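You operate a simulated robot arm through the tools that you are given. There is no shell and no other tool.

You are at the controls of a simulated two-armed robot. One attempt, no reset.

TASK
Replace the crushed green button: press the purple one instead.
Fine: the crushed cup goes in the steel tray; depth dial back to 2; pull the slide out again and leave the new cup on the die.

The check looks at the end state, three seconds after you hand in, the way a careful person would. Anything else that was tipped, shoved, dropped, spilled or broken makes it a failure.

THE ROBOT
Two 6-joint arms with two-finger parallel grippers on one trunk that stands fixed in place. Base frame: the origin is at the foot of the trunk, x ahead of it, y to its left, z up. Lengths are in m, angles in rad, forces in N, time in s.
The left shoulder is at [-0.062, 0.177, 0.855], the right one opposite. With the tool pointing down near the work surface each hand reaches from about 0.1 to 0.74 m from the base axis, measured 20 degrees to its own side. Payload 1.57 kg a hand.
Tool frame (each hand has its own): the origin (TCP) lies between the finger pads and is the grasp point; the fingertips stand 0.03 m ahead of it; z points along the fingers, y is the line along which they close. Largest opening 0.08 m; finger width 0.017, thickness 0.012; the body of the gripper, 0.04 by 0.082 m, starts 0.08 m behind the TCP.
Orientation is that of the tool frame in the base frame, as a unit quaternion [w, x, y, z]. With the fingers straight down and closing along the base's y, the tool's x points along the base's -x, its y along +y and its z along -z.

THE INTERFACE
- The arms move only by the tool step_arm. It takes "left_plan", "right_plan" or both (then of equal length, played together; a hand with none holds still); each is a list of rows, each a list of 3 entries, a list of its own where there are three numbers: the shift along the tool's x, y, z in m, then the turn, a rotation vector about the tool's x, y, z in rad, then the finger opening in m, from 0 to 0.08. In form: [[[tx, ty, tz], [ax, ay, az], claw], ...]. A call has 1 to 20 rows; each row is the pose to reach, as a shift and turn from the pose commanded when the call began, along the tool's axes at that moment. Rows are played at 5 a second. More than 0.05 m and 0.15 rad between two rows, or a gripper value outside its range, and nothing of the call is played. A pose out of reach is approached as far as the arm can. The call stops where the force on the tool passes 90 N (or 10 N more than at its start, if that is more) or the arm is blocked; 0.2 s more then pass. Each finger travels about 0.072 m/s and halts on what it meets, pressing with about 29 N; the grip force reading is that of the motor and also rises with nothing between the fingers. The clock runs only during rows and for 0.2 s after the last one: add rows that repeat a pose to give the fingers time. The reply holds the time, the measured pose of the TCP, the force on the tool along the base axes, the opening and the grip force, in the units named above and with some noise, with the torque about the TCP (base axes, N m) and any sound that the robot's microphone picked up, and new pictures: "views" is both (left out), scene, wrist or none (wrist: the cameras of the hands that moved).
- Cameras (640 x 400 px; columns grow to the right, rows downward): "scene" is now at [0.0425, 0.005, 1.5874]; the picture's right is [0.05, -1.00, 0.00], its down [-0.66, -0.03, -0.75] and it looks along [0.75, 0.04, -0.66] (base axes); focal length 366 px, centre (320, 200). "left" rides on the left gripper at [0.072, 0.007, -0.122] in its tool frame; the picture's right is [-0.09, 1.00, 0.00], its down [-0.84, -0.08, -0.54] and it looks along [-0.54, -0.05, 0.84] (tool axes); focal length 238 px, centre (320, 200). "right" rides on the right gripper at [0.072, -0.007, -0.122] in its tool frame; the picture's right is [0.09, 1.00, 0.00], its down [-0.84, 0.08, -0.54] and it looks along [-0.54, 0.05, 0.84] (tool axes); focal length 238 px, centre (320, 200). There is no depth. A picture from a camera that has moved, and an enlarged one, comes with that camera's place and axes in the base frame and with its lens.
- slide_trunk(by): slides the trunk up (or, below 0, down) by that many m; the arms and the scene camera ride with it, the base frame stays. It gives what a move gives, with no picture.
- pan_tilt(pan, tilt): turns the head with the scene camera to pan (to the left, within 2.496 rad either way) and tilt (down, from -0.506 to 1.204), counted from straight ahead of the robot. It gives what a move gives, and a new picture of the scene camera.
- close_up(camera, box): a new picture of the part [left, top, right, bottom] of that camera's present view, enlarged. The clock stands still meanwhile.
- hand_in(): hands the job in; it is judged then, once.

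Places have to be worked out from the pictures, the camera data and where the tool is seen. Open the grippers and draw the arms clear of the work before you hand the job in, unless the task says otherwise.

The tools are called after ">>>" by a JSON object that holds its "name" and its "arguments". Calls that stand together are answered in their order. step_arm: Moves the arms, as the interface text tells. Its arguments: {"type":"object","properties":{"left_plan":{"type":"array"},"right_plan":{"type":"array"},"views":{"type":"string","enum":["both","scene","wrist","none"]}},"required":[]} The other tools are called the same way: slide_trunk (by) slides the trunk up or down; pan_tilt (pan, tilt) turns the head that bears the scene camera; close_up (camera, box) takes an enlarged picture of a part of a camera's view; hand_in () hands the job in.

At the start:

```text
clock: 0.0
left_tcp_pos: [0.277, 0.0718, 1.3719]
left_orientation: [0.0, 0.0, 1.0, 0.0]
left_ft_force: [0.3, -0.3, -0.2]
left_torque: [-0.01, 0.01, 0.05]
left_gripper_width: 0.0803
left_gripper_force: 0.1
right_tcp_pos: [0.3701, -0.1847, 1.3108]
right_orientation: [0.0, 0.0, 1.0, 0.0]
right_ft_force: [0.7, -0.5, -0.2]
right_torque: [-0.02, -0.02, -0.02]
right_gripper_width: 0.0801
right_gripper_force: 0.0
trunk travel left (down, up): [-0.296, 0.031]
head pan, tilt: [0.047, 0.726]
```

scene: 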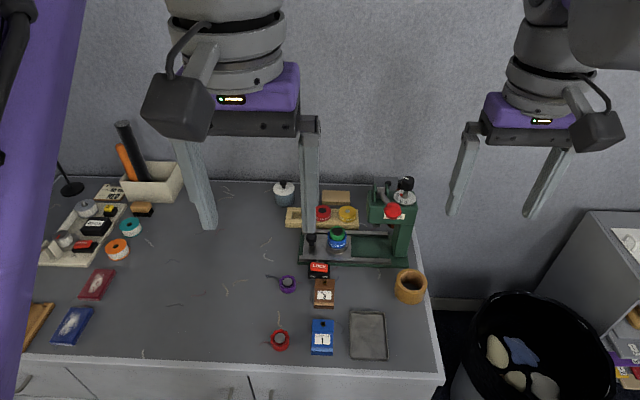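
right: 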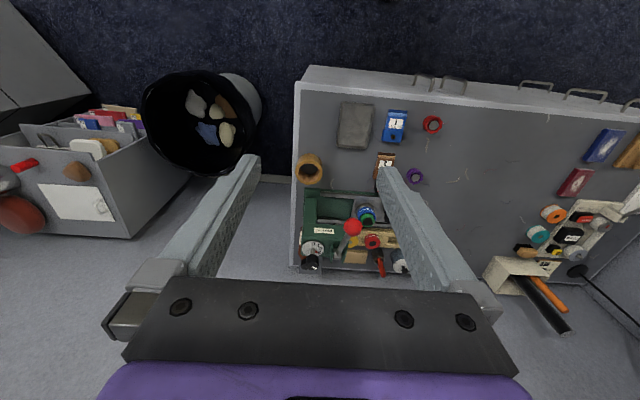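
left: 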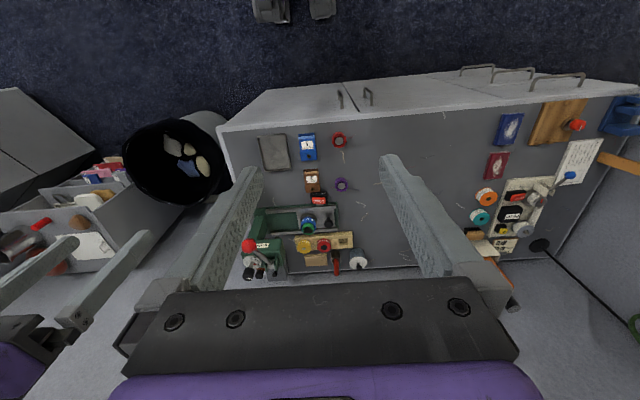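

I'll begin by looking closely at the press and the parts around it in the scene picture.

>>> {"name": "close_up", "arguments": {"camera": "scene", "box": [250, 160, 450, 285]}}

>>> {"name": "close_up", "arguments": {"camera": "scene", "box": [250, 250, 450, 375]}}

>>> {"name": "close_up", "arguments": {"camera": "right", "box": [280, 80, 480, 280]}}

>>> {"name": "close_up", "arguments": {"camera": "left", "box": [230, 120, 390, 290]}}

```text
3.20 times, centred on (350, 222) of scene
camera zoom: at [0.0425, 0.005, 1.5874], right [0.05, -1.0, 0.0], down [-0.66, -0.03, -0.75], along [0.75, 0.04, -0.66], focal length 1170 px, centre (224, 128)
```

zoom: 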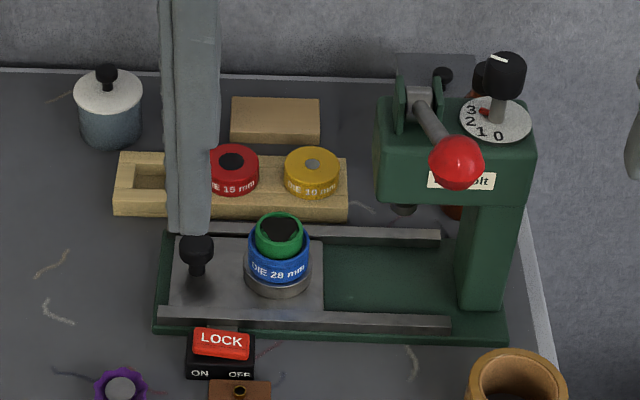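

```text
3.20 times, centred on (350, 312) of scene
camera zoom: at [0.0425, 0.005, 1.5874], right [0.05, -1.0, 0.0], down [-0.66, -0.03, -0.75], along [0.75, 0.04, -0.66], focal length 1170 px, centre (224, -160)
```

zoom: 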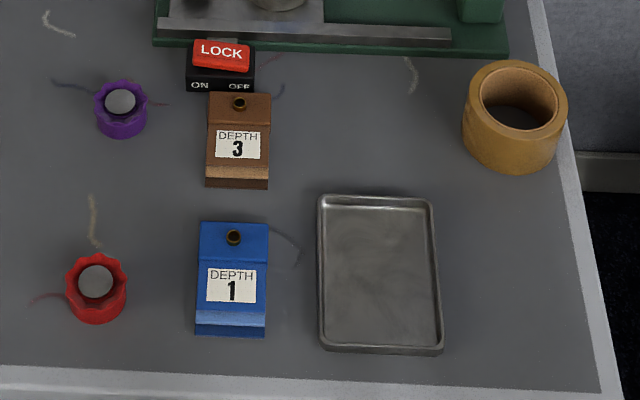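

```text
2.00 times, centred on (380, 180) of right
camera zoom: at [0.2985, -0.1916, 1.4334], right [-0.09, 1.0, 0.0], down [0.84, 0.08, 0.54], along [0.54, 0.05, -0.84], focal length 477 px, centre (200, 240)
```

zoom: 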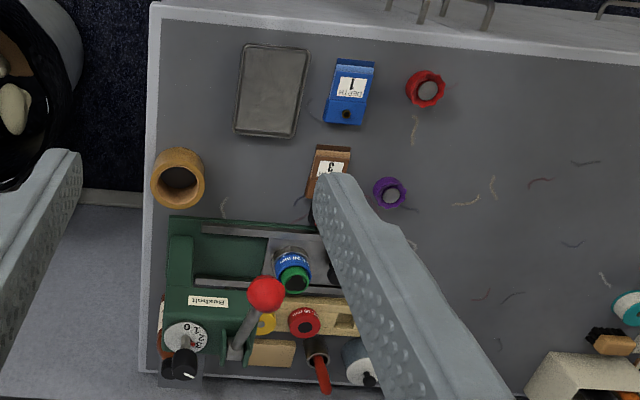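

```text
2.35 times, centred on (310, 205) of left
camera zoom: at [0.2054, 0.0772, 1.4943], right [0.09, 1.0, 0.0], down [0.84, -0.08, 0.54], along [0.54, -0.05, -0.84], focal length 561 px, centre (344, 188)
```

zoom: 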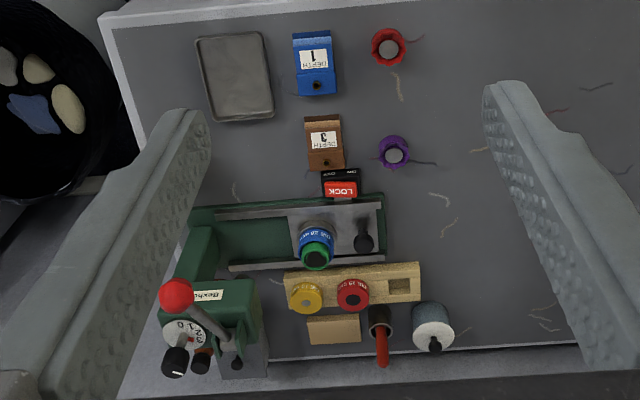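

The table seems to lie near z≈0.85, with the press at the right and its slide running along y. I'll zoom in harder on the dial, lock, die and cups to read them.

>>> {"name": "close_up", "arguments": {"camera": "scene", "box": [365, 170, 429, 210]}}

>>> {"name": "close_up", "arguments": {"camera": "scene", "box": [288, 222, 368, 272]}}

>>> {"name": "close_up", "arguments": {"camera": "scene", "box": [264, 255, 344, 305]}}

>>> {"name": "close_up", "arguments": {"camera": "left", "box": [286, 160, 366, 210]}}

>>> {"name": "close_up", "arguments": {"camera": "left", "box": [240, 200, 360, 275]}}

>>> {"name": "close_up", "arguments": {"camera": "right", "box": [295, 190, 415, 275]}}

```text
10.00 times, centred on (397, 190) of scene
camera zoom: at [0.0425, 0.005, 1.5874], right [0.05, -1.0, 0.0], down [-0.66, -0.03, -0.75], along [0.75, 0.04, -0.66], focal length 3657 px, centre (-450, 300)
```

zoom: 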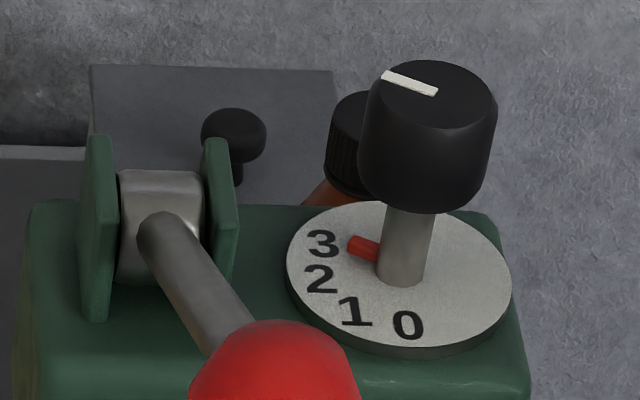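

```text
8.00 times, centred on (328, 247) of scene
camera zoom: at [0.0425, 0.005, 1.5874], right [0.05, -1.0, 0.0], down [-0.66, -0.03, -0.75], along [0.75, 0.04, -0.66], focal length 2926 px, centre (256, -176)
```

zoom: 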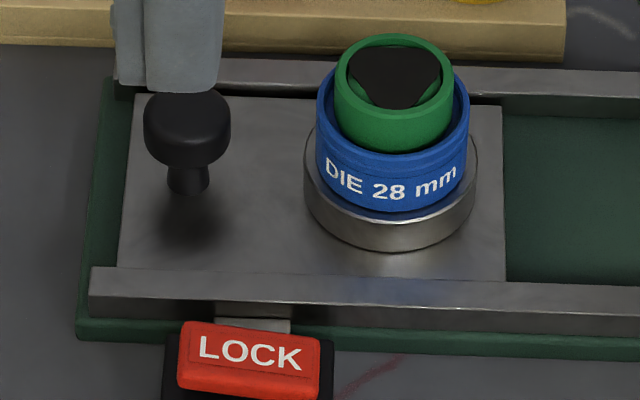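

```text
8.00 times, centred on (304, 280) of scene
camera zoom: at [0.0425, 0.005, 1.5874], right [0.05, -1.0, 0.0], down [-0.66, -0.03, -0.75], along [0.75, 0.04, -0.66], focal length 2926 px, centre (448, -440)
```

zoom: 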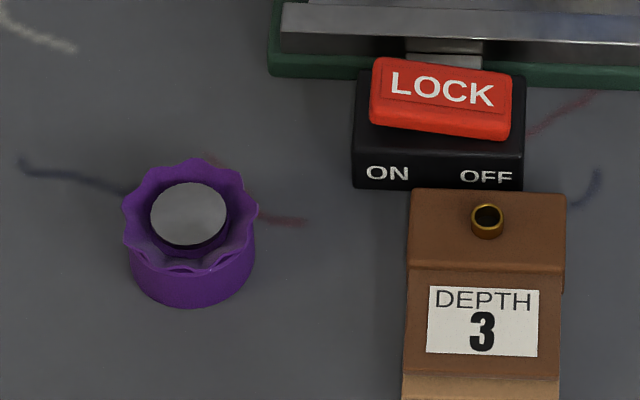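

```text
8.00 times, centred on (326, 185) of left
camera zoom: at [0.2054, 0.0772, 1.4943], right [0.09, 1.0, 0.0], down [0.84, -0.08, 0.54], along [0.54, -0.05, -0.84], focal length 1907 px, centre (272, 320)
```

zoom: 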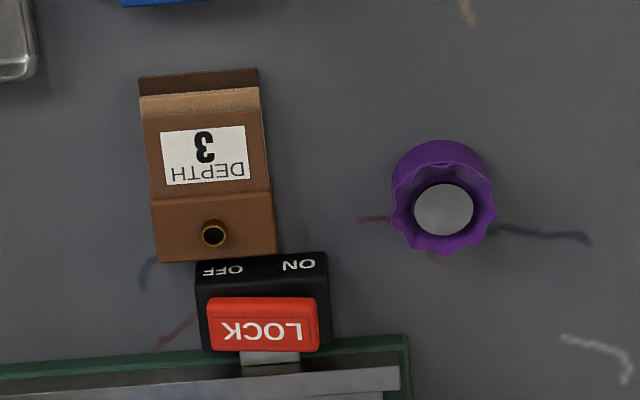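

```text
5.33 times, centred on (300, 238) of left
camera zoom: at [0.2054, 0.0772, 1.4943], right [0.09, 1.0, 0.0], down [0.84, -0.08, 0.54], along [0.54, -0.05, -0.84], focal length 1271 px, centre (427, 0)
```

zoom: 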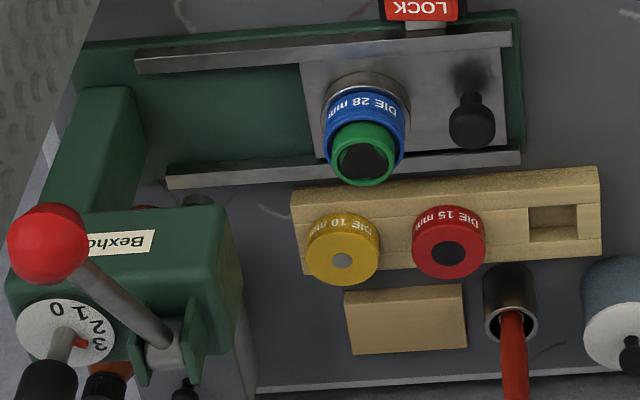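

```text
4.71 times, centred on (355, 232) of right
camera zoom: at [0.2985, -0.1916, 1.4334], right [-0.09, 1.0, 0.0], down [0.84, 0.08, 0.54], along [0.54, 0.05, -0.84], focal length 1122 px, centre (155, 47)
```

zoom: 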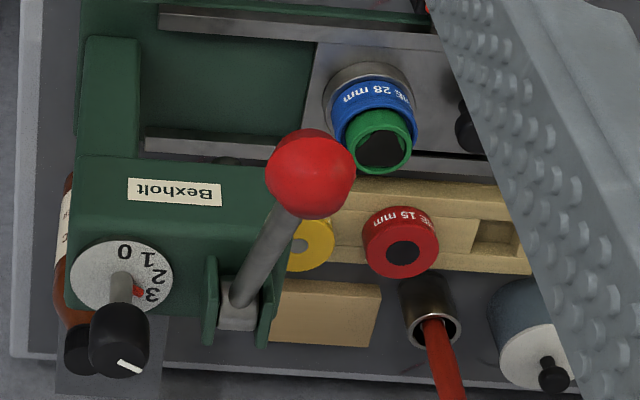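

The dial points to 3, the slide is out with the green cup on the 28 mm die, and the lock box sits at the front rail. There seem to be notes and cards on the left of the bench, so I'll read those before acting.

>>> {"name": "close_up", "arguments": {"camera": "left", "box": [470, 80, 640, 200]}}

>>> {"name": "close_up", "arguments": {"camera": "left", "box": [545, 130, 605, 190]}}

>>> {"name": "close_up", "arguments": {"camera": "scene", "box": [20, 170, 190, 280]}}

>>> {"name": "pan_tilt", "arguments": {"pan": 0.6, "tilt": 0.8}}

```text
3.33 times, centred on (555, 140) of left
camera zoom: at [0.2054, 0.0772, 1.4943], right [0.09, 1.0, 0.0], down [0.84, -0.08, 0.54], along [0.54, -0.05, -0.84], focal length 794 px, centre (-463, 400)
```

zoom: 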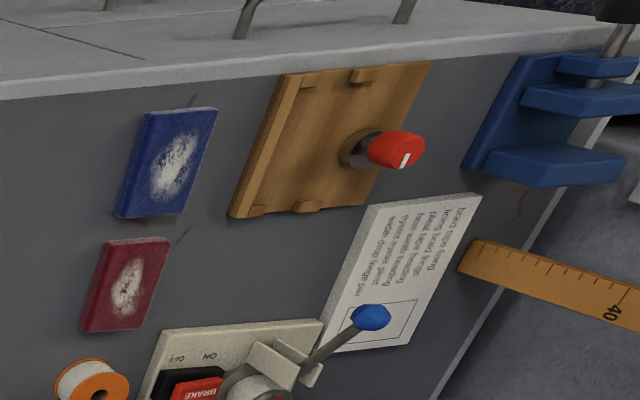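

```text
6.67 times, centred on (575, 160) of left
camera zoom: at [0.2054, 0.0772, 1.4943], right [0.09, 1.0, 0.0], down [0.84, -0.08, 0.54], along [0.54, -0.05, -0.84], focal length 1589 px, centre (-1380, 467)
```

zoom: 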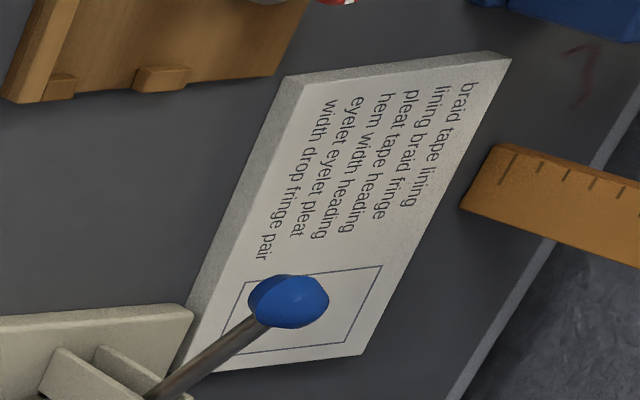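

```text
3.64 times, centred on (105, 225) of scene
camera zoom: at [0.0425, 0.005, 1.5874], right [0.05, -1.0, 0.0], down [-0.66, -0.03, -0.75], along [0.75, 0.04, -0.66], focal length 1330 px, centre (1102, 109)
```

zoom: 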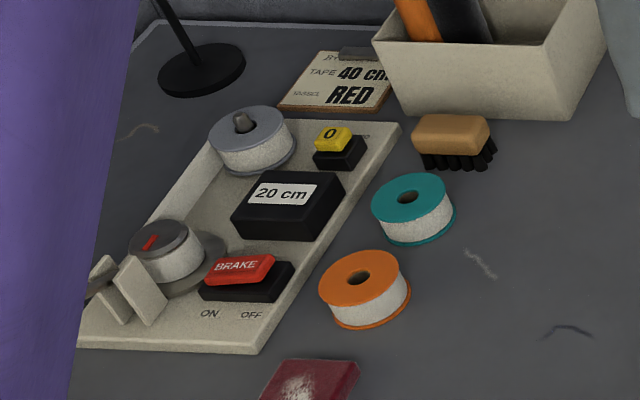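

```text
clock: 1.0
left_tcp_pos: [0.278, 0.0713, 1.3722]
left_orientation: [0.0, -0.001, 1.0, 0.0]
left_ft_force: [-0.7, 0.0, 0.0]
left_torque: [-0.04, 0.03, 0.02]
left_gripper_width: 0.08
left_gripper_force: 0.0
right_tcp_pos: [0.3703, -0.185, 1.3109]
right_orientation: [-0.001, 0.0, 1.0, 0.0]
right_ft_force: [-0.1, 0.4, -0.1]
right_torque: [0.01, 0.03, 0.02]
right_gripper_width: 0.08
right_gripper_force: 0.1
trunk travel left (down, up): [-0.296, 0.031]
head pan, tilt: [0.6, 0.799]
camera scene: at [0.0252, 0.0465, 1.5814], right [0.56, -0.83, 0.0], down [-0.59, -0.4, -0.7], along [0.58, 0.39, -0.72], focal length 366 px, centre (320, 200)
```

scene: 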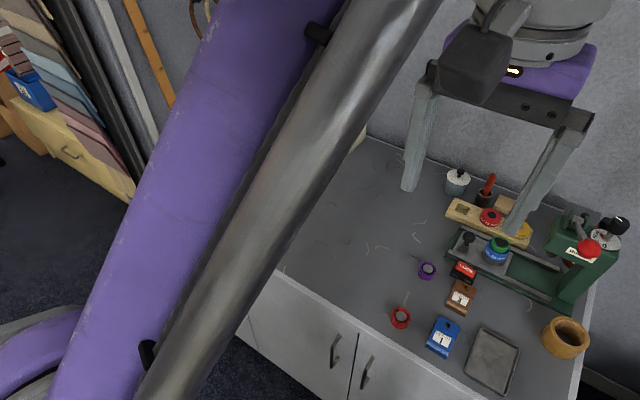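

Those notes belong to another station (tape winding) and don't bear on this job. I'll turn the head back and bring the left hand down nearer to look at the lock, cup and cards from its wrist camera.

>>> {"name": "pan_tilt", "arguments": {"pan": -0.1, "tilt": 0.75}}

>>> {"name": "step_arm", "arguments": {"left_plan": [[[-0.03, 0.005, 0.035], [0, 0, 0], 0.08], [[-0.06, 0.01, 0.07], [0, 0, 0], 0.08], [[-0.09, 0.01, 0.105], [0, 0, 0], 0.08], [[-0.11, 0.01, 0.145], [0, 0, 0], 0.08], [[-0.125, 0.01, 0.19], [0, 0, 0], 0.08], [[-0.14, 0.01, 0.23], [0, 0, 0], 0.08], [[-0.14, 0.01, 0.23], [0, 0, 0], 0.08]], "views": "both"}}

```text
clock: 2.0
left_tcp_pos: [0.2776, 0.0713, 1.3718]
left_orientation: [0.001, 0.0, 1.0, 0.0]
left_ft_force: [-0.7, -0.3, -1.0]
left_torque: [0.01, 0.03, 0.0]
left_gripper_width: 0.0798
left_gripper_force: 0.1
right_tcp_pos: [0.3705, -0.1847, 1.3113]
right_orientation: [-0.001, 0.001, 1.0, 0.0]
right_ft_force: [0.2, 0.2, 0.2]
right_torque: [-0.03, 0.0, -0.02]
right_gripper_width: 0.0802
right_gripper_force: 0.0
trunk travel left (down, up): [-0.296, 0.031]
head pan, tilt: [-0.099, 0.75]
camera scene: at [0.0411, -0.0072, 1.5854], right [-0.1, -1.0, 0.0], down [-0.68, 0.07, -0.73], along [0.73, -0.07, -0.68], focal length 366 px, centre (320, 200)
```

scene: 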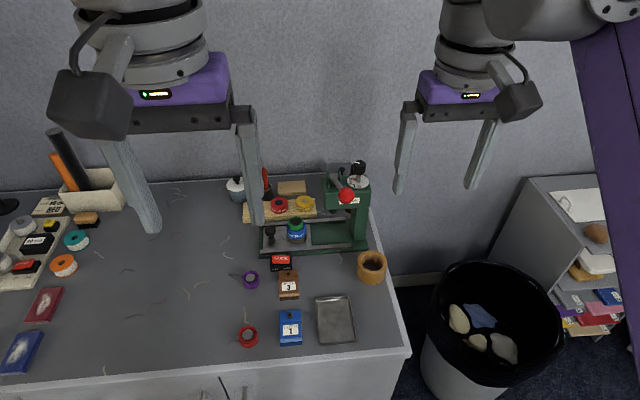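

```text
clock: 3.6
left_tcp_pos: [0.4141, 0.0806, 1.1427]
left_orientation: [0.0, 0.0, 1.0, -0.001]
left_ft_force: [-0.2, -0.4, -0.8]
left_torque: [-0.01, -0.07, 0.02]
left_gripper_width: 0.0802
left_gripper_force: 0.0
right_tcp_pos: [0.3696, -0.1843, 1.3122]
right_orientation: [0.0, 0.001, 1.0, 0.0]
right_ft_force: [0.0, 0.2, 0.2]
right_torque: [0.0, -0.02, -0.02]
right_gripper_width: 0.0802
right_gripper_force: 0.1
trunk travel left (down, up): [-0.296, 0.031]
head pan, tilt: [-0.099, 0.75]
camera scene: at [0.0405, -0.0072, 1.5854], right [-0.1, -1.0, 0.0], down [-0.68, 0.07, -0.73], along [0.73, -0.07, -0.68], focal length 366 px, centre (320, 200)
camera left: at [0.3421, 0.086, 1.2653], right [0.09, 1.0, 0.0], down [0.84, -0.08, 0.54], along [0.54, -0.05, -0.84], focal length 238 px, centre (320, 200)
```

scene: 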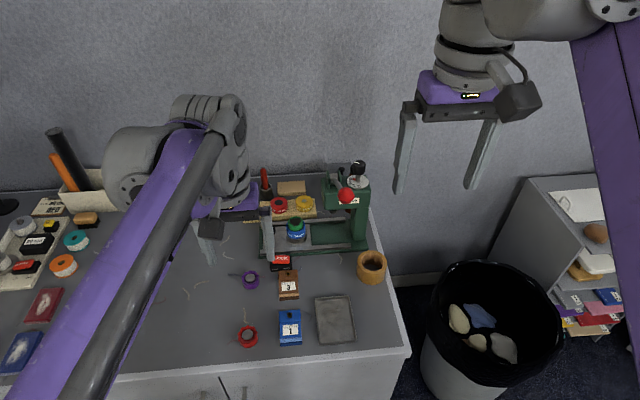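
left: 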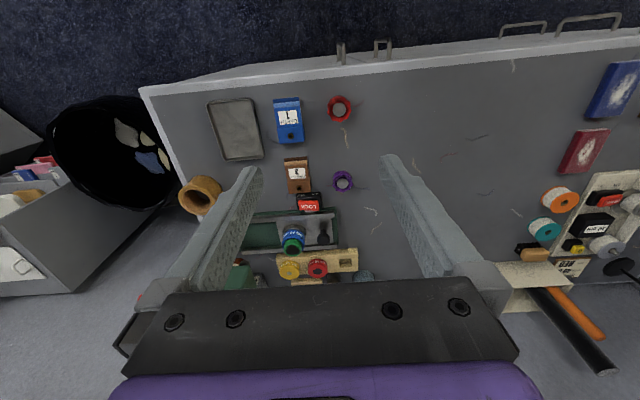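

>>> {"name": "close_up", "arguments": {"camera": "left", "box": [270, 80, 370, 160]}}

>>> {"name": "close_up", "arguments": {"camera": "left", "box": [270, 150, 370, 215]}}

>>> {"name": "close_up", "arguments": {"camera": "left", "box": [240, 200, 370, 290]}}

>>> {"name": "close_up", "arguments": {"camera": "scene", "box": [250, 150, 400, 250]}}

```text
5.00 times, centred on (320, 120) of left
camera zoom: at [0.3421, 0.086, 1.2653], right [0.09, 1.0, 0.0], down [0.84, -0.08, 0.54], along [0.54, -0.05, -0.84], focal length 1192 px, centre (320, 600)
```

zoom: 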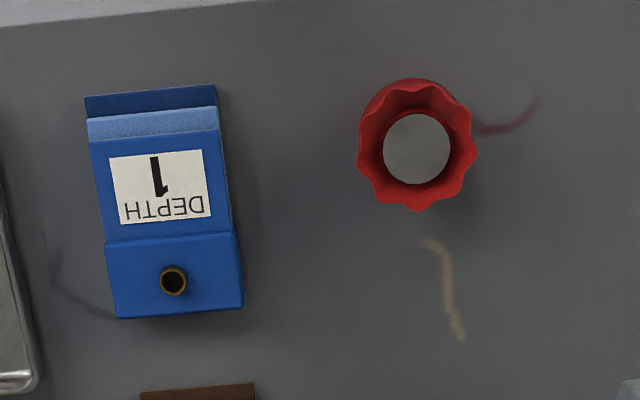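

```text
6.15 times, centred on (320, 182) of left
camera zoom: at [0.3421, 0.086, 1.2653], right [0.09, 1.0, 0.0], down [0.84, -0.08, 0.54], along [0.54, -0.05, -0.84], focal length 1467 px, centre (320, 308)
```

zoom: 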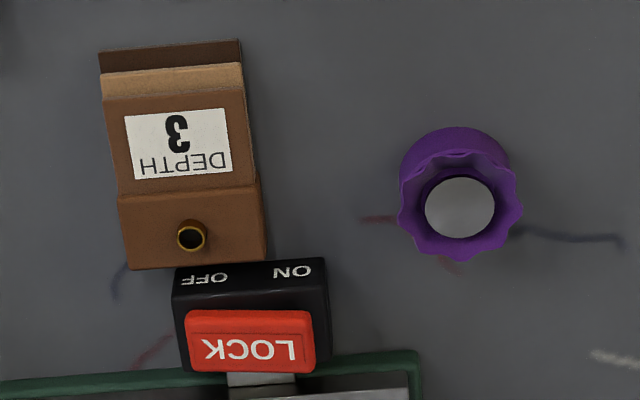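

```text
4.44 times, centred on (305, 245) of left
camera zoom: at [0.3421, 0.086, 1.2653], right [0.09, 1.0, 0.0], down [0.84, -0.08, 0.54], along [0.54, -0.05, -0.84], focal length 1059 px, centre (387, 0)
```

zoom: 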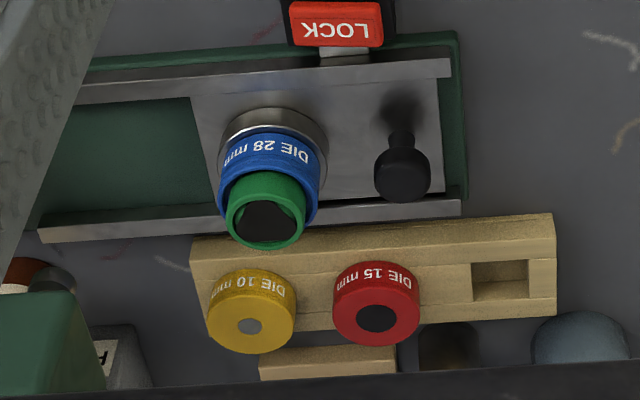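

```text
4.00 times, centred on (325, 200) of scene
camera zoom: at [0.0405, -0.0072, 1.5854], right [-0.1, -1.0, 0.0], down [-0.68, 0.07, -0.73], along [0.73, -0.07, -0.68], focal length 1463 px, centre (300, 200)
```

zoom: 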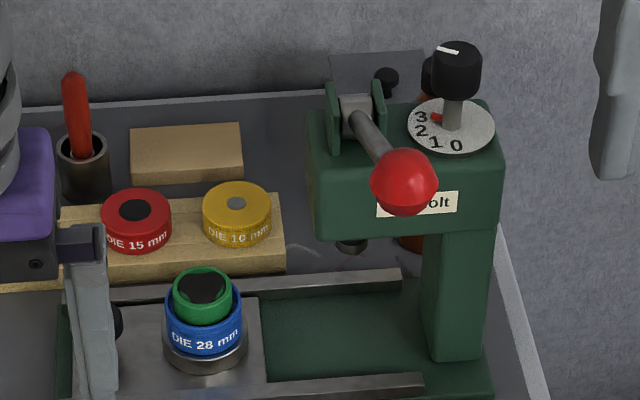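

I need the lock's state: I'll zoom in strongly on the lock from both cameras.

>>> {"name": "close_up", "arguments": {"camera": "scene", "box": [262, 245, 310, 275]}}

>>> {"name": "close_up", "arguments": {"camera": "left", "box": [286, 184, 334, 214]}}

>>> {"name": "close_up", "arguments": {"camera": "right", "box": [290, 180, 400, 280]}}

```text
13.33 times, centred on (286, 260) of scene
camera zoom: at [0.0405, -0.0072, 1.5854], right [-0.1, -1.0, 0.0], down [-0.68, 0.07, -0.73], along [0.73, -0.07, -0.68], focal length 4876 px, centre (773, -600)
```

zoom: 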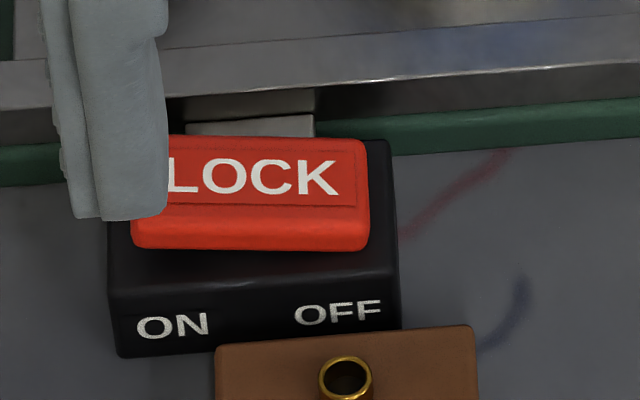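

```text
13.33 times, centred on (310, 199) of left
camera zoom: at [0.3421, 0.086, 1.2653], right [0.09, 1.0, 0.0], down [0.84, -0.08, 0.54], along [0.54, -0.05, -0.84], focal length 3178 px, centre (453, 213)
```

zoom: 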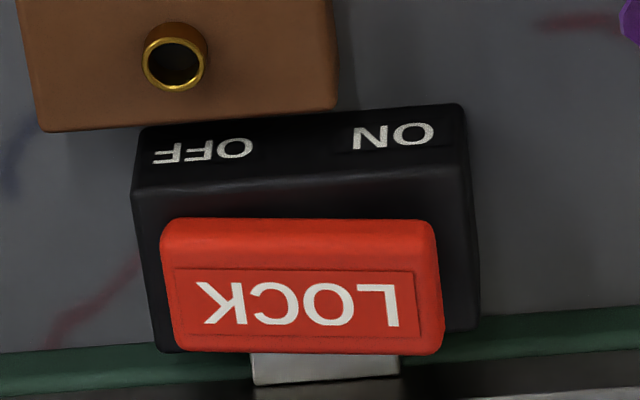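

```text
4.00 times, centred on (345, 230) of right
camera zoom: at [0.2979, -0.1915, 1.4335], right [-0.09, 1.0, 0.0], down [0.84, 0.08, 0.54], along [0.54, 0.05, -0.84], focal length 953 px, centre (220, 80)
```

zoom: 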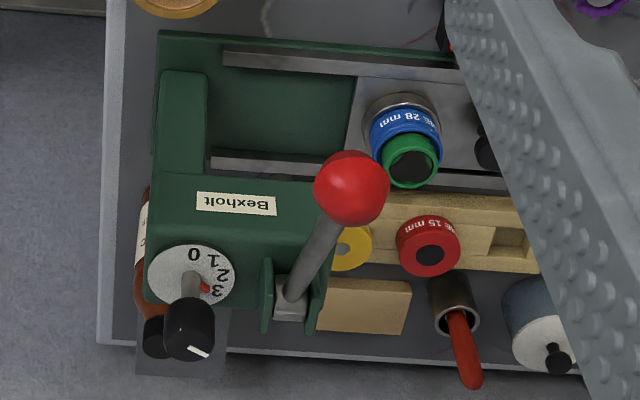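

The rocker's OFF side is down, so the lock looks to be off. Triangulating, the table is near z≈0.80, the green cup near (0.72,-0.01,0.875), the lever ball near (0.56,-0.11,1.105) and the dial knob near (0.73,-0.17,1.045), all at the edge of reach, so I'll tilt the tools forward. I'll raise the trunk first, then move the left hand aside and bring the right hand in for a tilted look at the die.

>>> {"name": "slide_trunk", "arguments": {"by": 0.03}}

>>> {"name": "step_arm", "arguments": {"left_plan": [[[0, 0.04, 0], [0, 0, 0], 0.08], [[0, 0.08, 0], [0, 0, 0], 0.08], [[0, 0.12, 0], [0, 0, 0], 0.08], [[0, 0.16, 0], [0, 0, 0], 0.08], [[0, 0.16, 0], [0, 0, 0], 0.08], [[0, 0.16, 0], [0, 0, 0], 0.08], [[0, 0.16, 0], [0, 0, 0], 0.08], [[0, 0.16, 0], [0, 0, 0], 0.08], [[0, 0.16, 0], [0, 0, 0], 0.08], [[0, 0.16, 0], [0, 0, 0], 0.08]], "right_plan": [[[0, 0, 0.01], [0, 0, 0], 0.08], [[-0.01, 0.02, 0.05], [0, 0, 0], 0.08], [[-0.02, 0.04, 0.09], [0, 0, 0], 0.08], [[-0.035, 0.06, 0.13], [0, -0.1, 0], 0.08], [[-0.05, 0.08, 0.17], [0, -0.2, 0], 0.08], [[-0.065, 0.1, 0.21], [0, -0.3, 0], 0.08], [[-0.08, 0.12, 0.25], [0, -0.4, 0], 0.08], [[-0.09, 0.14, 0.285], [0, -0.5, 0], 0.08], [[-0.1, 0.155, 0.31], [0, -0.5, 0], 0.08], [[-0.1, 0.155, 0.31], [0, -0.5, 0], 0.08]], "views": "both"}}

```text
clock: 4.4
left_tcp_pos: [0.4168, 0.081, 1.1717]
left_orientation: [-0.001, 0.0, 1.0, 0.001]
left_ft_force: [-0.1, 0.5, 0.1]
left_torque: [-0.02, -0.05, 0.01]
left_gripper_width: 0.0798
left_gripper_force: 0.0
right_tcp_pos: [0.3703, -0.1841, 1.3419]
right_orientation: [0.001, 0.0, 1.0, 0.0]
right_ft_force: [0.0, -0.9, -0.1]
right_torque: [-0.01, -0.01, -0.01]
right_gripper_width: 0.0801
right_gripper_force: 0.0
trunk travel left (down, up): [-0.326, 0.001]
head pan, tilt: [-0.099, 0.75]
```

```text
clock: 6.6
left_tcp_pos: [0.4129, 0.2429, 1.1702]
left_orientation: [0.0, 0.0, 1.0, 0.0]
left_ft_force: [-0.6, 0.6, -0.6]
left_torque: [0.01, -0.02, 0.01]
left_gripper_width: 0.0799
left_gripper_force: 0.1
right_tcp_pos: [0.469, -0.0291, 1.0314]
right_orientation: [0.248, 0.0, 0.969, 0.0]
right_ft_force: [-0.6, -1.5, -0.2]
right_torque: [0.03, 0.02, 0.01]
right_gripper_width: 0.0801
right_gripper_force: 0.1
trunk travel left (down, up): [-0.326, 0.001]
head pan, tilt: [-0.099, 0.75]
camera scene: at [0.0387, -0.0077, 1.6156], right [-0.1, -1.0, 0.0], down [-0.68, 0.07, -0.73], along [0.73, -0.07, -0.68], focal length 366 px, centre (320, 200)
camera right: at [0.3477, -0.0362, 1.104], right [-0.08, 1.0, -0.04], down [0.47, 0.08, 0.88], along [0.88, 0.05, -0.48], focal length 238 px, centre (320, 200)
camera left: at [0.341, 0.2478, 1.2928], right [0.09, 1.0, 0.0], down [0.84, -0.08, 0.54], along [0.54, -0.05, -0.84], focal length 238 px, centre (320, 200)
```

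scene: 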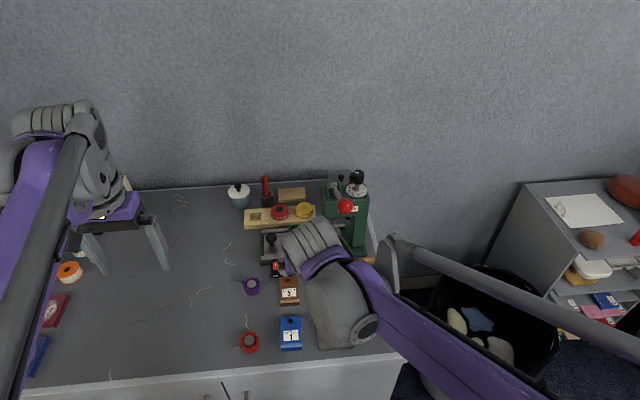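
right: 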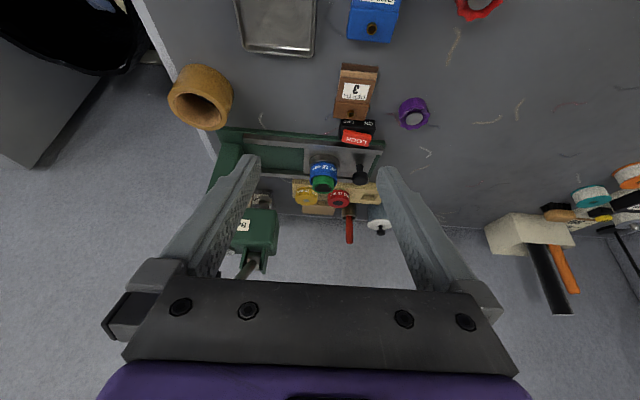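
left: 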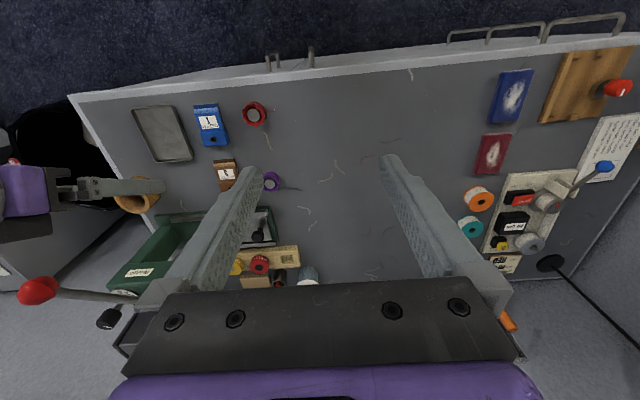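

The tilted view shows the die, lock, dial and lever. I'll zoom in on them from this new angle.

>>> {"name": "close_up", "arguments": {"camera": "right", "box": [285, 110, 395, 215]}}

>>> {"name": "close_up", "arguments": {"camera": "right", "box": [330, 60, 440, 150]}}

>>> {"name": "close_up", "arguments": {"camera": "scene", "box": [235, 165, 385, 260]}}

>>> {"name": "close_up", "arguments": {"camera": "right", "box": [220, 0, 420, 130]}}

```text
3.81 times, centred on (340, 162) of right
camera zoom: at [0.3477, -0.0362, 1.104], right [-0.08, 1.0, -0.04], down [0.47, 0.08, 0.88], along [0.88, 0.05, -0.48], focal length 908 px, centre (244, 343)
```

zoom: 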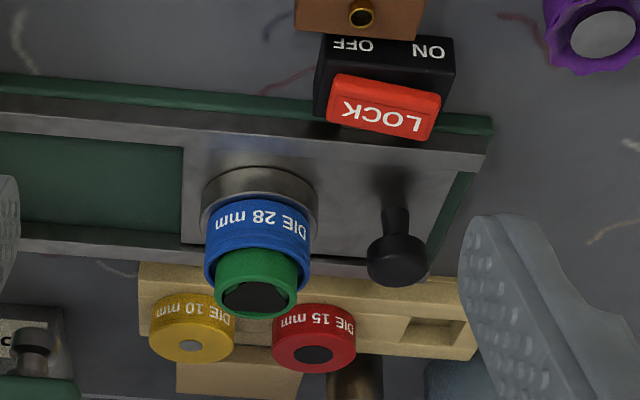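

```text
4.44 times, centred on (385, 105) of right
camera zoom: at [0.3477, -0.0362, 1.104], right [-0.08, 1.0, -0.04], down [0.47, 0.08, 0.88], along [0.88, 0.05, -0.48], focal length 1059 px, centre (31, 622)
```

zoom: 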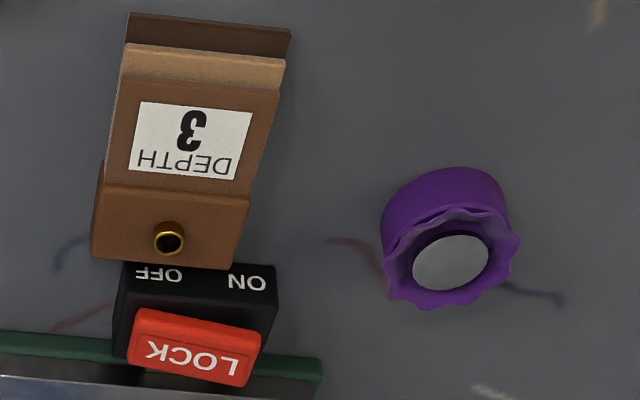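

```text
4.21 times, centred on (310, 212) of scene
camera zoom: at [0.0387, -0.0077, 1.6156], right [-0.1, -1.0, 0.0], down [-0.68, 0.07, -0.73], along [0.73, -0.07, -0.68], focal length 1540 px, centre (362, 147)
```

zoom: 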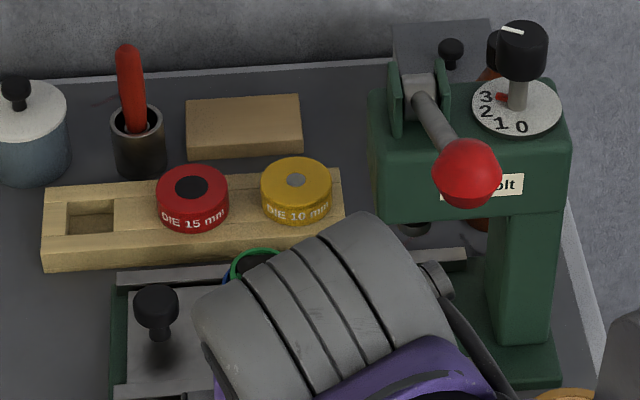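

```text
3.08 times, centred on (320, 65) of right
camera zoom: at [0.3477, -0.0362, 1.104], right [-0.08, 1.0, -0.04], down [0.47, 0.08, 0.88], along [0.88, 0.05, -0.48], focal length 733 px, centre (320, 615)
```

zoom: 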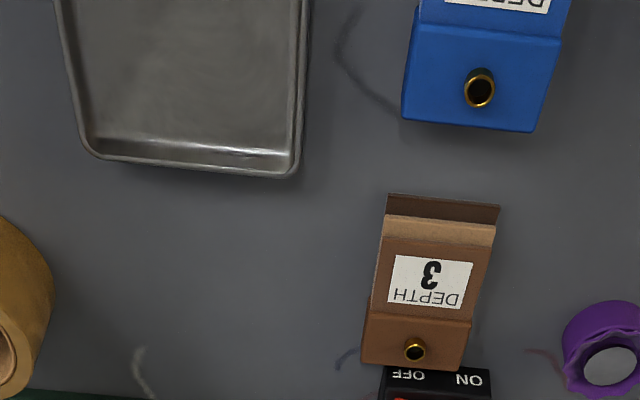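

The lock cap again shows OFF depressed, and the green rim is at about (0.72,-0.01,0.872), the slide knob near (0.734,0.063,0.833), purple cup near (0.59,0.1125). Next I carry the right hand around the front of the lever ball to get a close look at the dial.

>>> {"name": "step_arm", "arguments": {"right_plan": [[[0.0115, -0.011, -0.0394], [0, 0, 0], 0.08], [[0.0069, -0.046, -0.0687], [0, 0, 0], 0.08], [[-0.0061, -0.086, -0.0924], [0, 0, 0], 0.08], [[-0.0268, -0.126, -0.1096], [0, 0, 0], 0.08], [[-0.0491, -0.166, -0.1087], [0, 0, 0], 0.08], [[-0.0754, -0.201, -0.0943], [0, 0, 0], 0.08], [[-0.1018, -0.201, -0.08], [0, 0, 0], 0.06], [[-0.1018, -0.201, -0.08], [0, 0, 0], 0.056]], "views": "both"}}

```text
clock: 8.4
left_tcp_pos: [0.414, 0.2425, 1.1705]
left_orientation: [0.0, 0.0, 1.0, 0.0]
left_ft_force: [0.1, 0.6, 0.0]
left_torque: [0.02, 0.0, -0.01]
left_gripper_width: 0.0802
left_gripper_force: 0.1
right_tcp_pos: [0.5234, -0.2311, 1.1557]
right_orientation: [0.248, 0.0, 0.969, 0.0]
right_ft_force: [-0.1, 0.1, 0.1]
right_torque: [-0.01, -0.03, 0.01]
right_gripper_width: 0.0563
right_gripper_force: 0.0
trunk travel left (down, up): [-0.326, 0.001]
head pan, tilt: [-0.099, 0.75]
camera scene: at [0.0388, -0.0074, 1.6156], right [-0.1, -1.0, 0.0], down [-0.68, 0.07, -0.73], along [0.73, -0.07, -0.68], focal length 366 px, centre (320, 200)
camera right: at [0.4015, -0.2379, 1.2283], right [-0.08, 1.0, -0.04], down [0.47, 0.08, 0.88], along [0.88, 0.05, -0.48], focal length 238 px, centre (320, 200)
```

scene: 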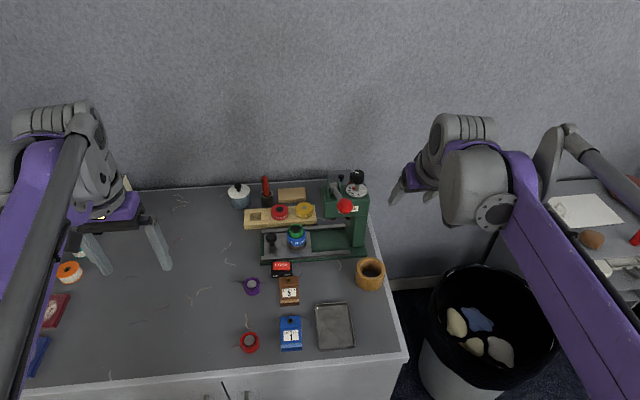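
right: 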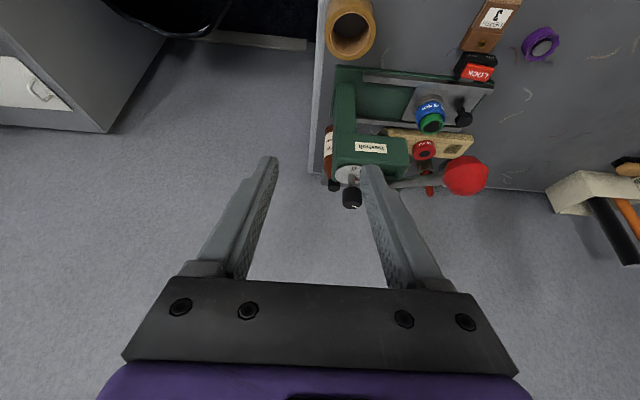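

The scene view of the press is now clear. I'll zoom in on the dial and die from both cameras.

>>> {"name": "close_up", "arguments": {"camera": "scene", "box": [336, 165, 380, 205]}}

>>> {"name": "close_up", "arguments": {"camera": "right", "box": [315, 130, 385, 220]}}

>>> {"name": "close_up", "arguments": {"camera": "scene", "box": [255, 215, 335, 270]}}

>>> {"name": "close_up", "arguments": {"camera": "scene", "box": [320, 165, 380, 265]}}

```text
10.00 times, centred on (358, 185) of scene
camera zoom: at [0.0388, -0.0074, 1.6156], right [-0.1, -1.0, 0.0], down [-0.68, 0.07, -0.73], along [0.73, -0.07, -0.68], focal length 3657 px, centre (-60, 350)
```

zoom: 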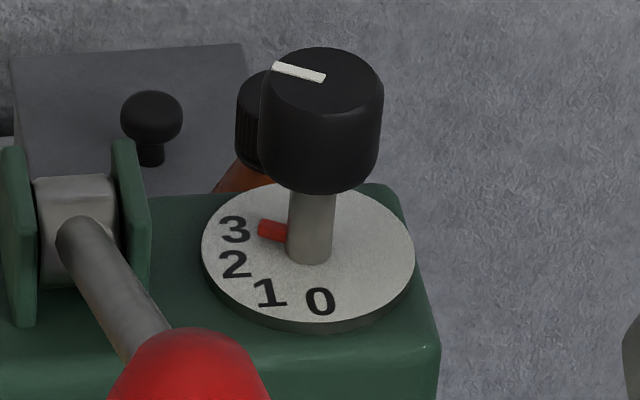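

```text
4.44 times, centred on (350, 175) of right
camera zoom: at [0.4015, -0.2379, 1.2283], right [-0.08, 1.0, -0.04], down [0.47, 0.08, 0.88], along [0.88, 0.05, -0.48], focal length 1059 px, centre (187, 311)
```

zoom: 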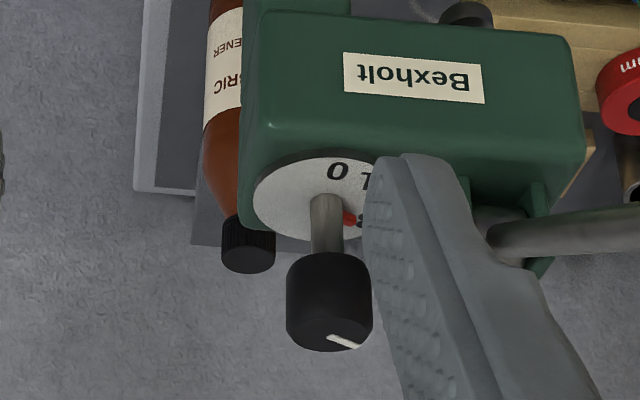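

```text
7.27 times, centred on (295, 242) of scene
camera zoom: at [0.0388, -0.0074, 1.6156], right [-0.1, -1.0, 0.0], down [-0.68, 0.07, -0.73], along [0.73, -0.07, -0.68], focal length 2660 px, centre (502, -109)
```

zoom: 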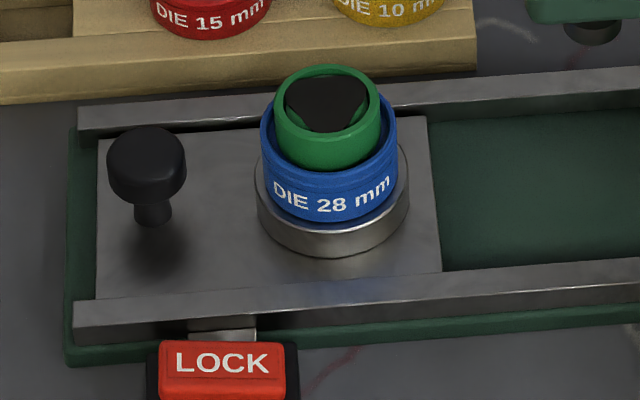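

```text
4.00 times, centred on (350, 215) of scene
camera zoom: at [0.0388, -0.0074, 1.6156], right [-0.1, -1.0, 0.0], down [-0.68, 0.07, -0.73], along [0.73, -0.07, -0.68], focal length 1463 px, centre (200, 140)
```

zoom: 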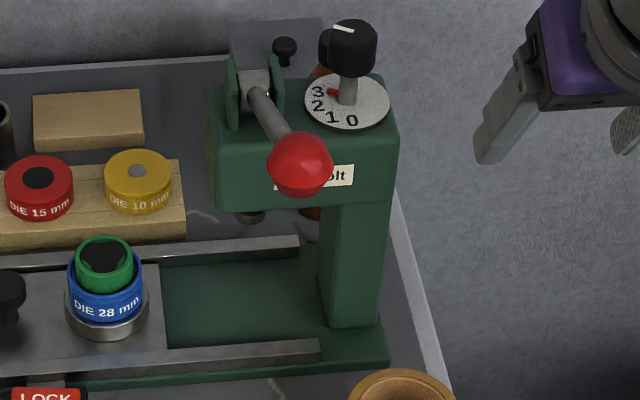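

The dial pointer is at 3, and 2 lies about 43° counter-clockwise (seen from above). I'll bring the right hand to a pre-grasp in front of and above the dial knob, tilted about 40°.

>>> {"name": "step_arm", "arguments": {"right_plan": [[[-0.0209, 0.008, 0.0259], [0, -0.05, 0], 0.056], [[-0.0417, 0.02, 0.0518], [0, -0.1, 0], 0.056], [[-0.0626, 0.035, 0.0777], [0, -0.15, 0], 0.056], [[-0.0834, 0.05, 0.1036], [0, -0.2, 0], 0.056], [[-0.1043, 0.0606, 0.1295], [0, -0.2, 0], 0.056], [[-0.1043, 0.0606, 0.1295], [0, -0.2, 0], 0.056]], "views": "both"}}

```text
clock: 9.8
left_tcp_pos: [0.4119, 0.2425, 1.1709]
left_orientation: [0.0, 0.0, 1.0, 0.001]
left_ft_force: [0.0, -0.8, 0.8]
left_torque: [-0.02, -0.02, -0.02]
left_gripper_width: 0.08
left_gripper_force: 0.1
right_tcp_pos: [0.6768, -0.1691, 1.0911]
right_orientation: [0.343, 0.0, 0.939, 0.0]
right_ft_force: [0.0, 0.3, -0.6]
right_torque: [-0.03, 0.01, 0.01]
right_gripper_width: 0.0562
right_gripper_force: 0.0
trunk travel left (down, up): [-0.326, 0.001]
head pan, tilt: [-0.099, 0.75]
camera scene: at [0.0385, -0.0074, 1.6156], right [-0.1, -1.0, 0.0], down [-0.68, 0.07, -0.73], along [0.73, -0.07, -0.68], focal length 366 px, centre (320, 200)
camera right: at [0.5425, -0.1757, 1.1375], right [-0.07, 1.0, -0.06], down [0.29, 0.08, 0.95], along [0.95, 0.05, -0.29], focal length 238 px, centre (320, 200)
```

scene: 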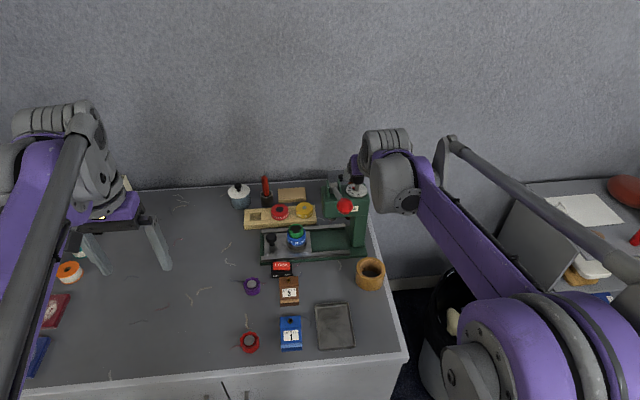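
right: 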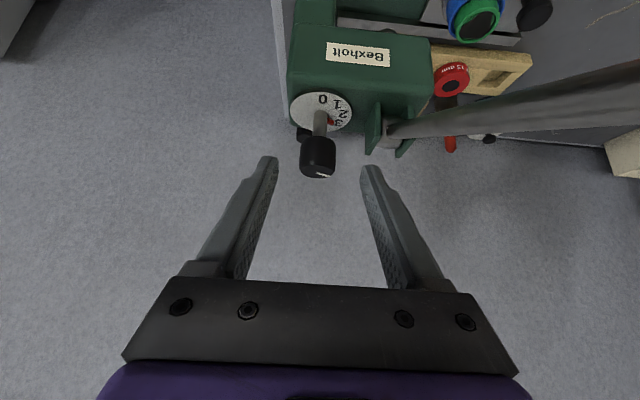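

The knob is nicely between the fingers in the wrist view. I'll zoom in to refine its position and read the dial.

>>> {"name": "close_up", "arguments": {"camera": "right", "box": [280, 80, 370, 190]}}

>>> {"name": "close_up", "arguments": {"camera": "scene", "box": [325, 155, 395, 215]}}

```text
3.64 times, centred on (325, 135) of right
camera zoom: at [0.5425, -0.1757, 1.1375], right [-0.07, 1.0, -0.06], down [0.29, 0.08, 0.95], along [0.95, 0.05, -0.29], focal length 867 px, centre (302, 436)
```

zoom: 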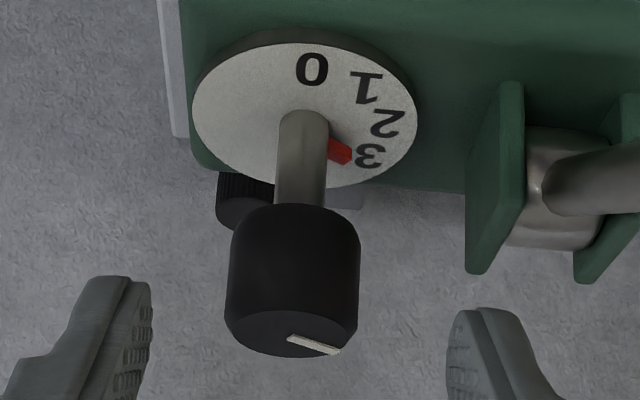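

```text
6.67 times, centred on (360, 185) of scene
camera zoom: at [0.0385, -0.0074, 1.6156], right [-0.1, -1.0, 0.0], down [-0.68, 0.07, -0.73], along [0.73, -0.07, -0.68], focal length 2438 px, centre (53, 300)
```

zoom: 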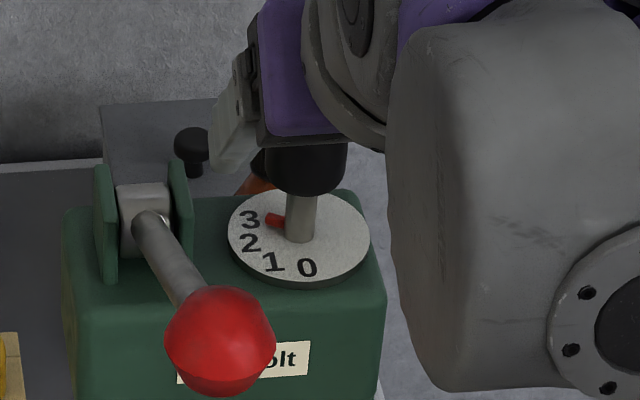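

The knob lies about 2 mm toward -y of the tool axis, and the lever ear is close on the +y side, so I'll narrow the fingers to 42 mm and advance part way along the tool axis.

>>> {"name": "step_arm", "arguments": {"right_plan": [[[0, -0.002, 0], [0, 0, 0], 0.042], [[0, -0.002, 0.012], [0, 0, 0], 0.042], [[0, -0.002, 0.025], [0, 0, 0], 0.042], [[0, -0.002, 0.025], [0, 0, 0], 0.042]], "views": "both"}}

>>> {"name": "close_up", "arguments": {"camera": "right", "box": [270, 90, 380, 210]}}

>>> {"name": "close_up", "arguments": {"camera": "scene", "box": [325, 155, 395, 215]}}

```text
clock: 10.8
left_tcp_pos: [0.414, 0.2426, 1.1702]
left_orientation: [0.001, -0.001, 1.0, 0.0]
left_ft_force: [-0.2, 0.1, 0.1]
left_torque: [0.01, -0.01, 0.03]
left_gripper_width: 0.0801
left_gripper_force: 0.1
right_tcp_pos: [0.6914, -0.1715, 1.0689]
right_orientation: [0.343, 0.0, 0.939, 0.0]
right_ft_force: [0.7, -0.2, -0.5]
right_torque: [0.0, -0.01, 0.01]
right_gripper_width: 0.0418
right_gripper_force: 0.0
trunk travel left (down, up): [-0.326, 0.001]
head pan, tilt: [-0.099, 0.75]
camera scene: at [0.0391, -0.0072, 1.6156], right [-0.1, -1.0, 0.0], down [-0.68, 0.07, -0.73], along [0.73, -0.07, -0.68], focal length 366 px, centre (320, 200)
camera right: at [0.5579, -0.1784, 1.1173], right [-0.07, 1.0, -0.06], down [0.29, 0.08, 0.95], along [0.95, 0.05, -0.29], focal length 238 px, centre (320, 200)
```

scene: 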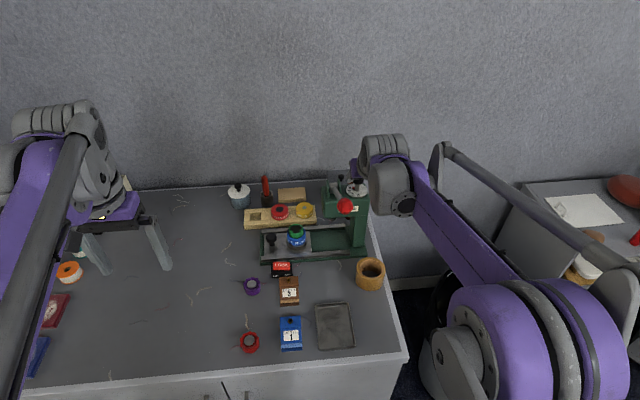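
right: 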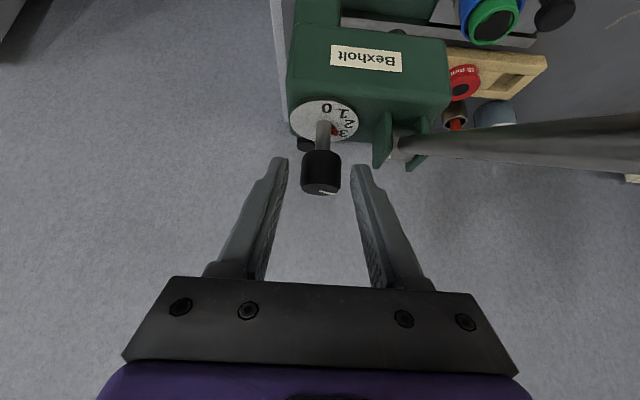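

```text
3.33 times, centred on (325, 150) of right
camera zoom: at [0.5579, -0.1784, 1.1173], right [-0.07, 1.0, -0.06], down [0.29, 0.08, 0.95], along [0.95, 0.05, -0.29], focal length 794 px, centre (303, 367)
```

zoom: 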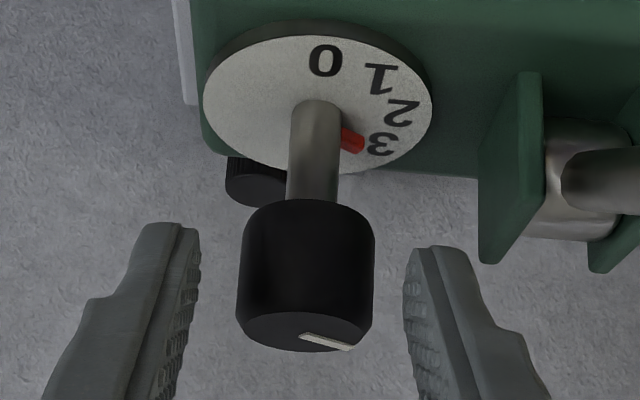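

```text
6.67 times, centred on (360, 185) of scene
camera zoom: at [0.0391, -0.0072, 1.6156], right [-0.1, -1.0, 0.0], down [-0.68, 0.07, -0.73], along [0.73, -0.07, -0.68], focal length 2438 px, centre (53, 300)
```

zoom: 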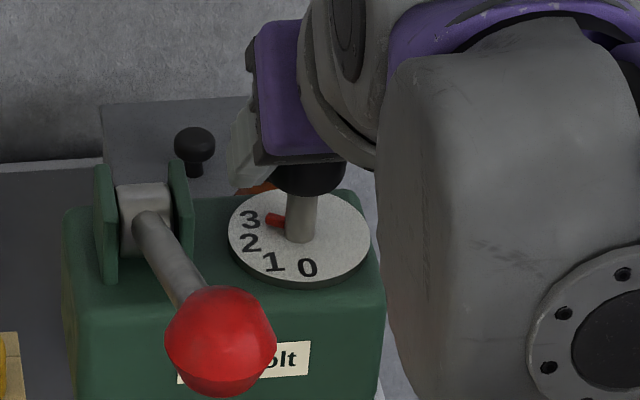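

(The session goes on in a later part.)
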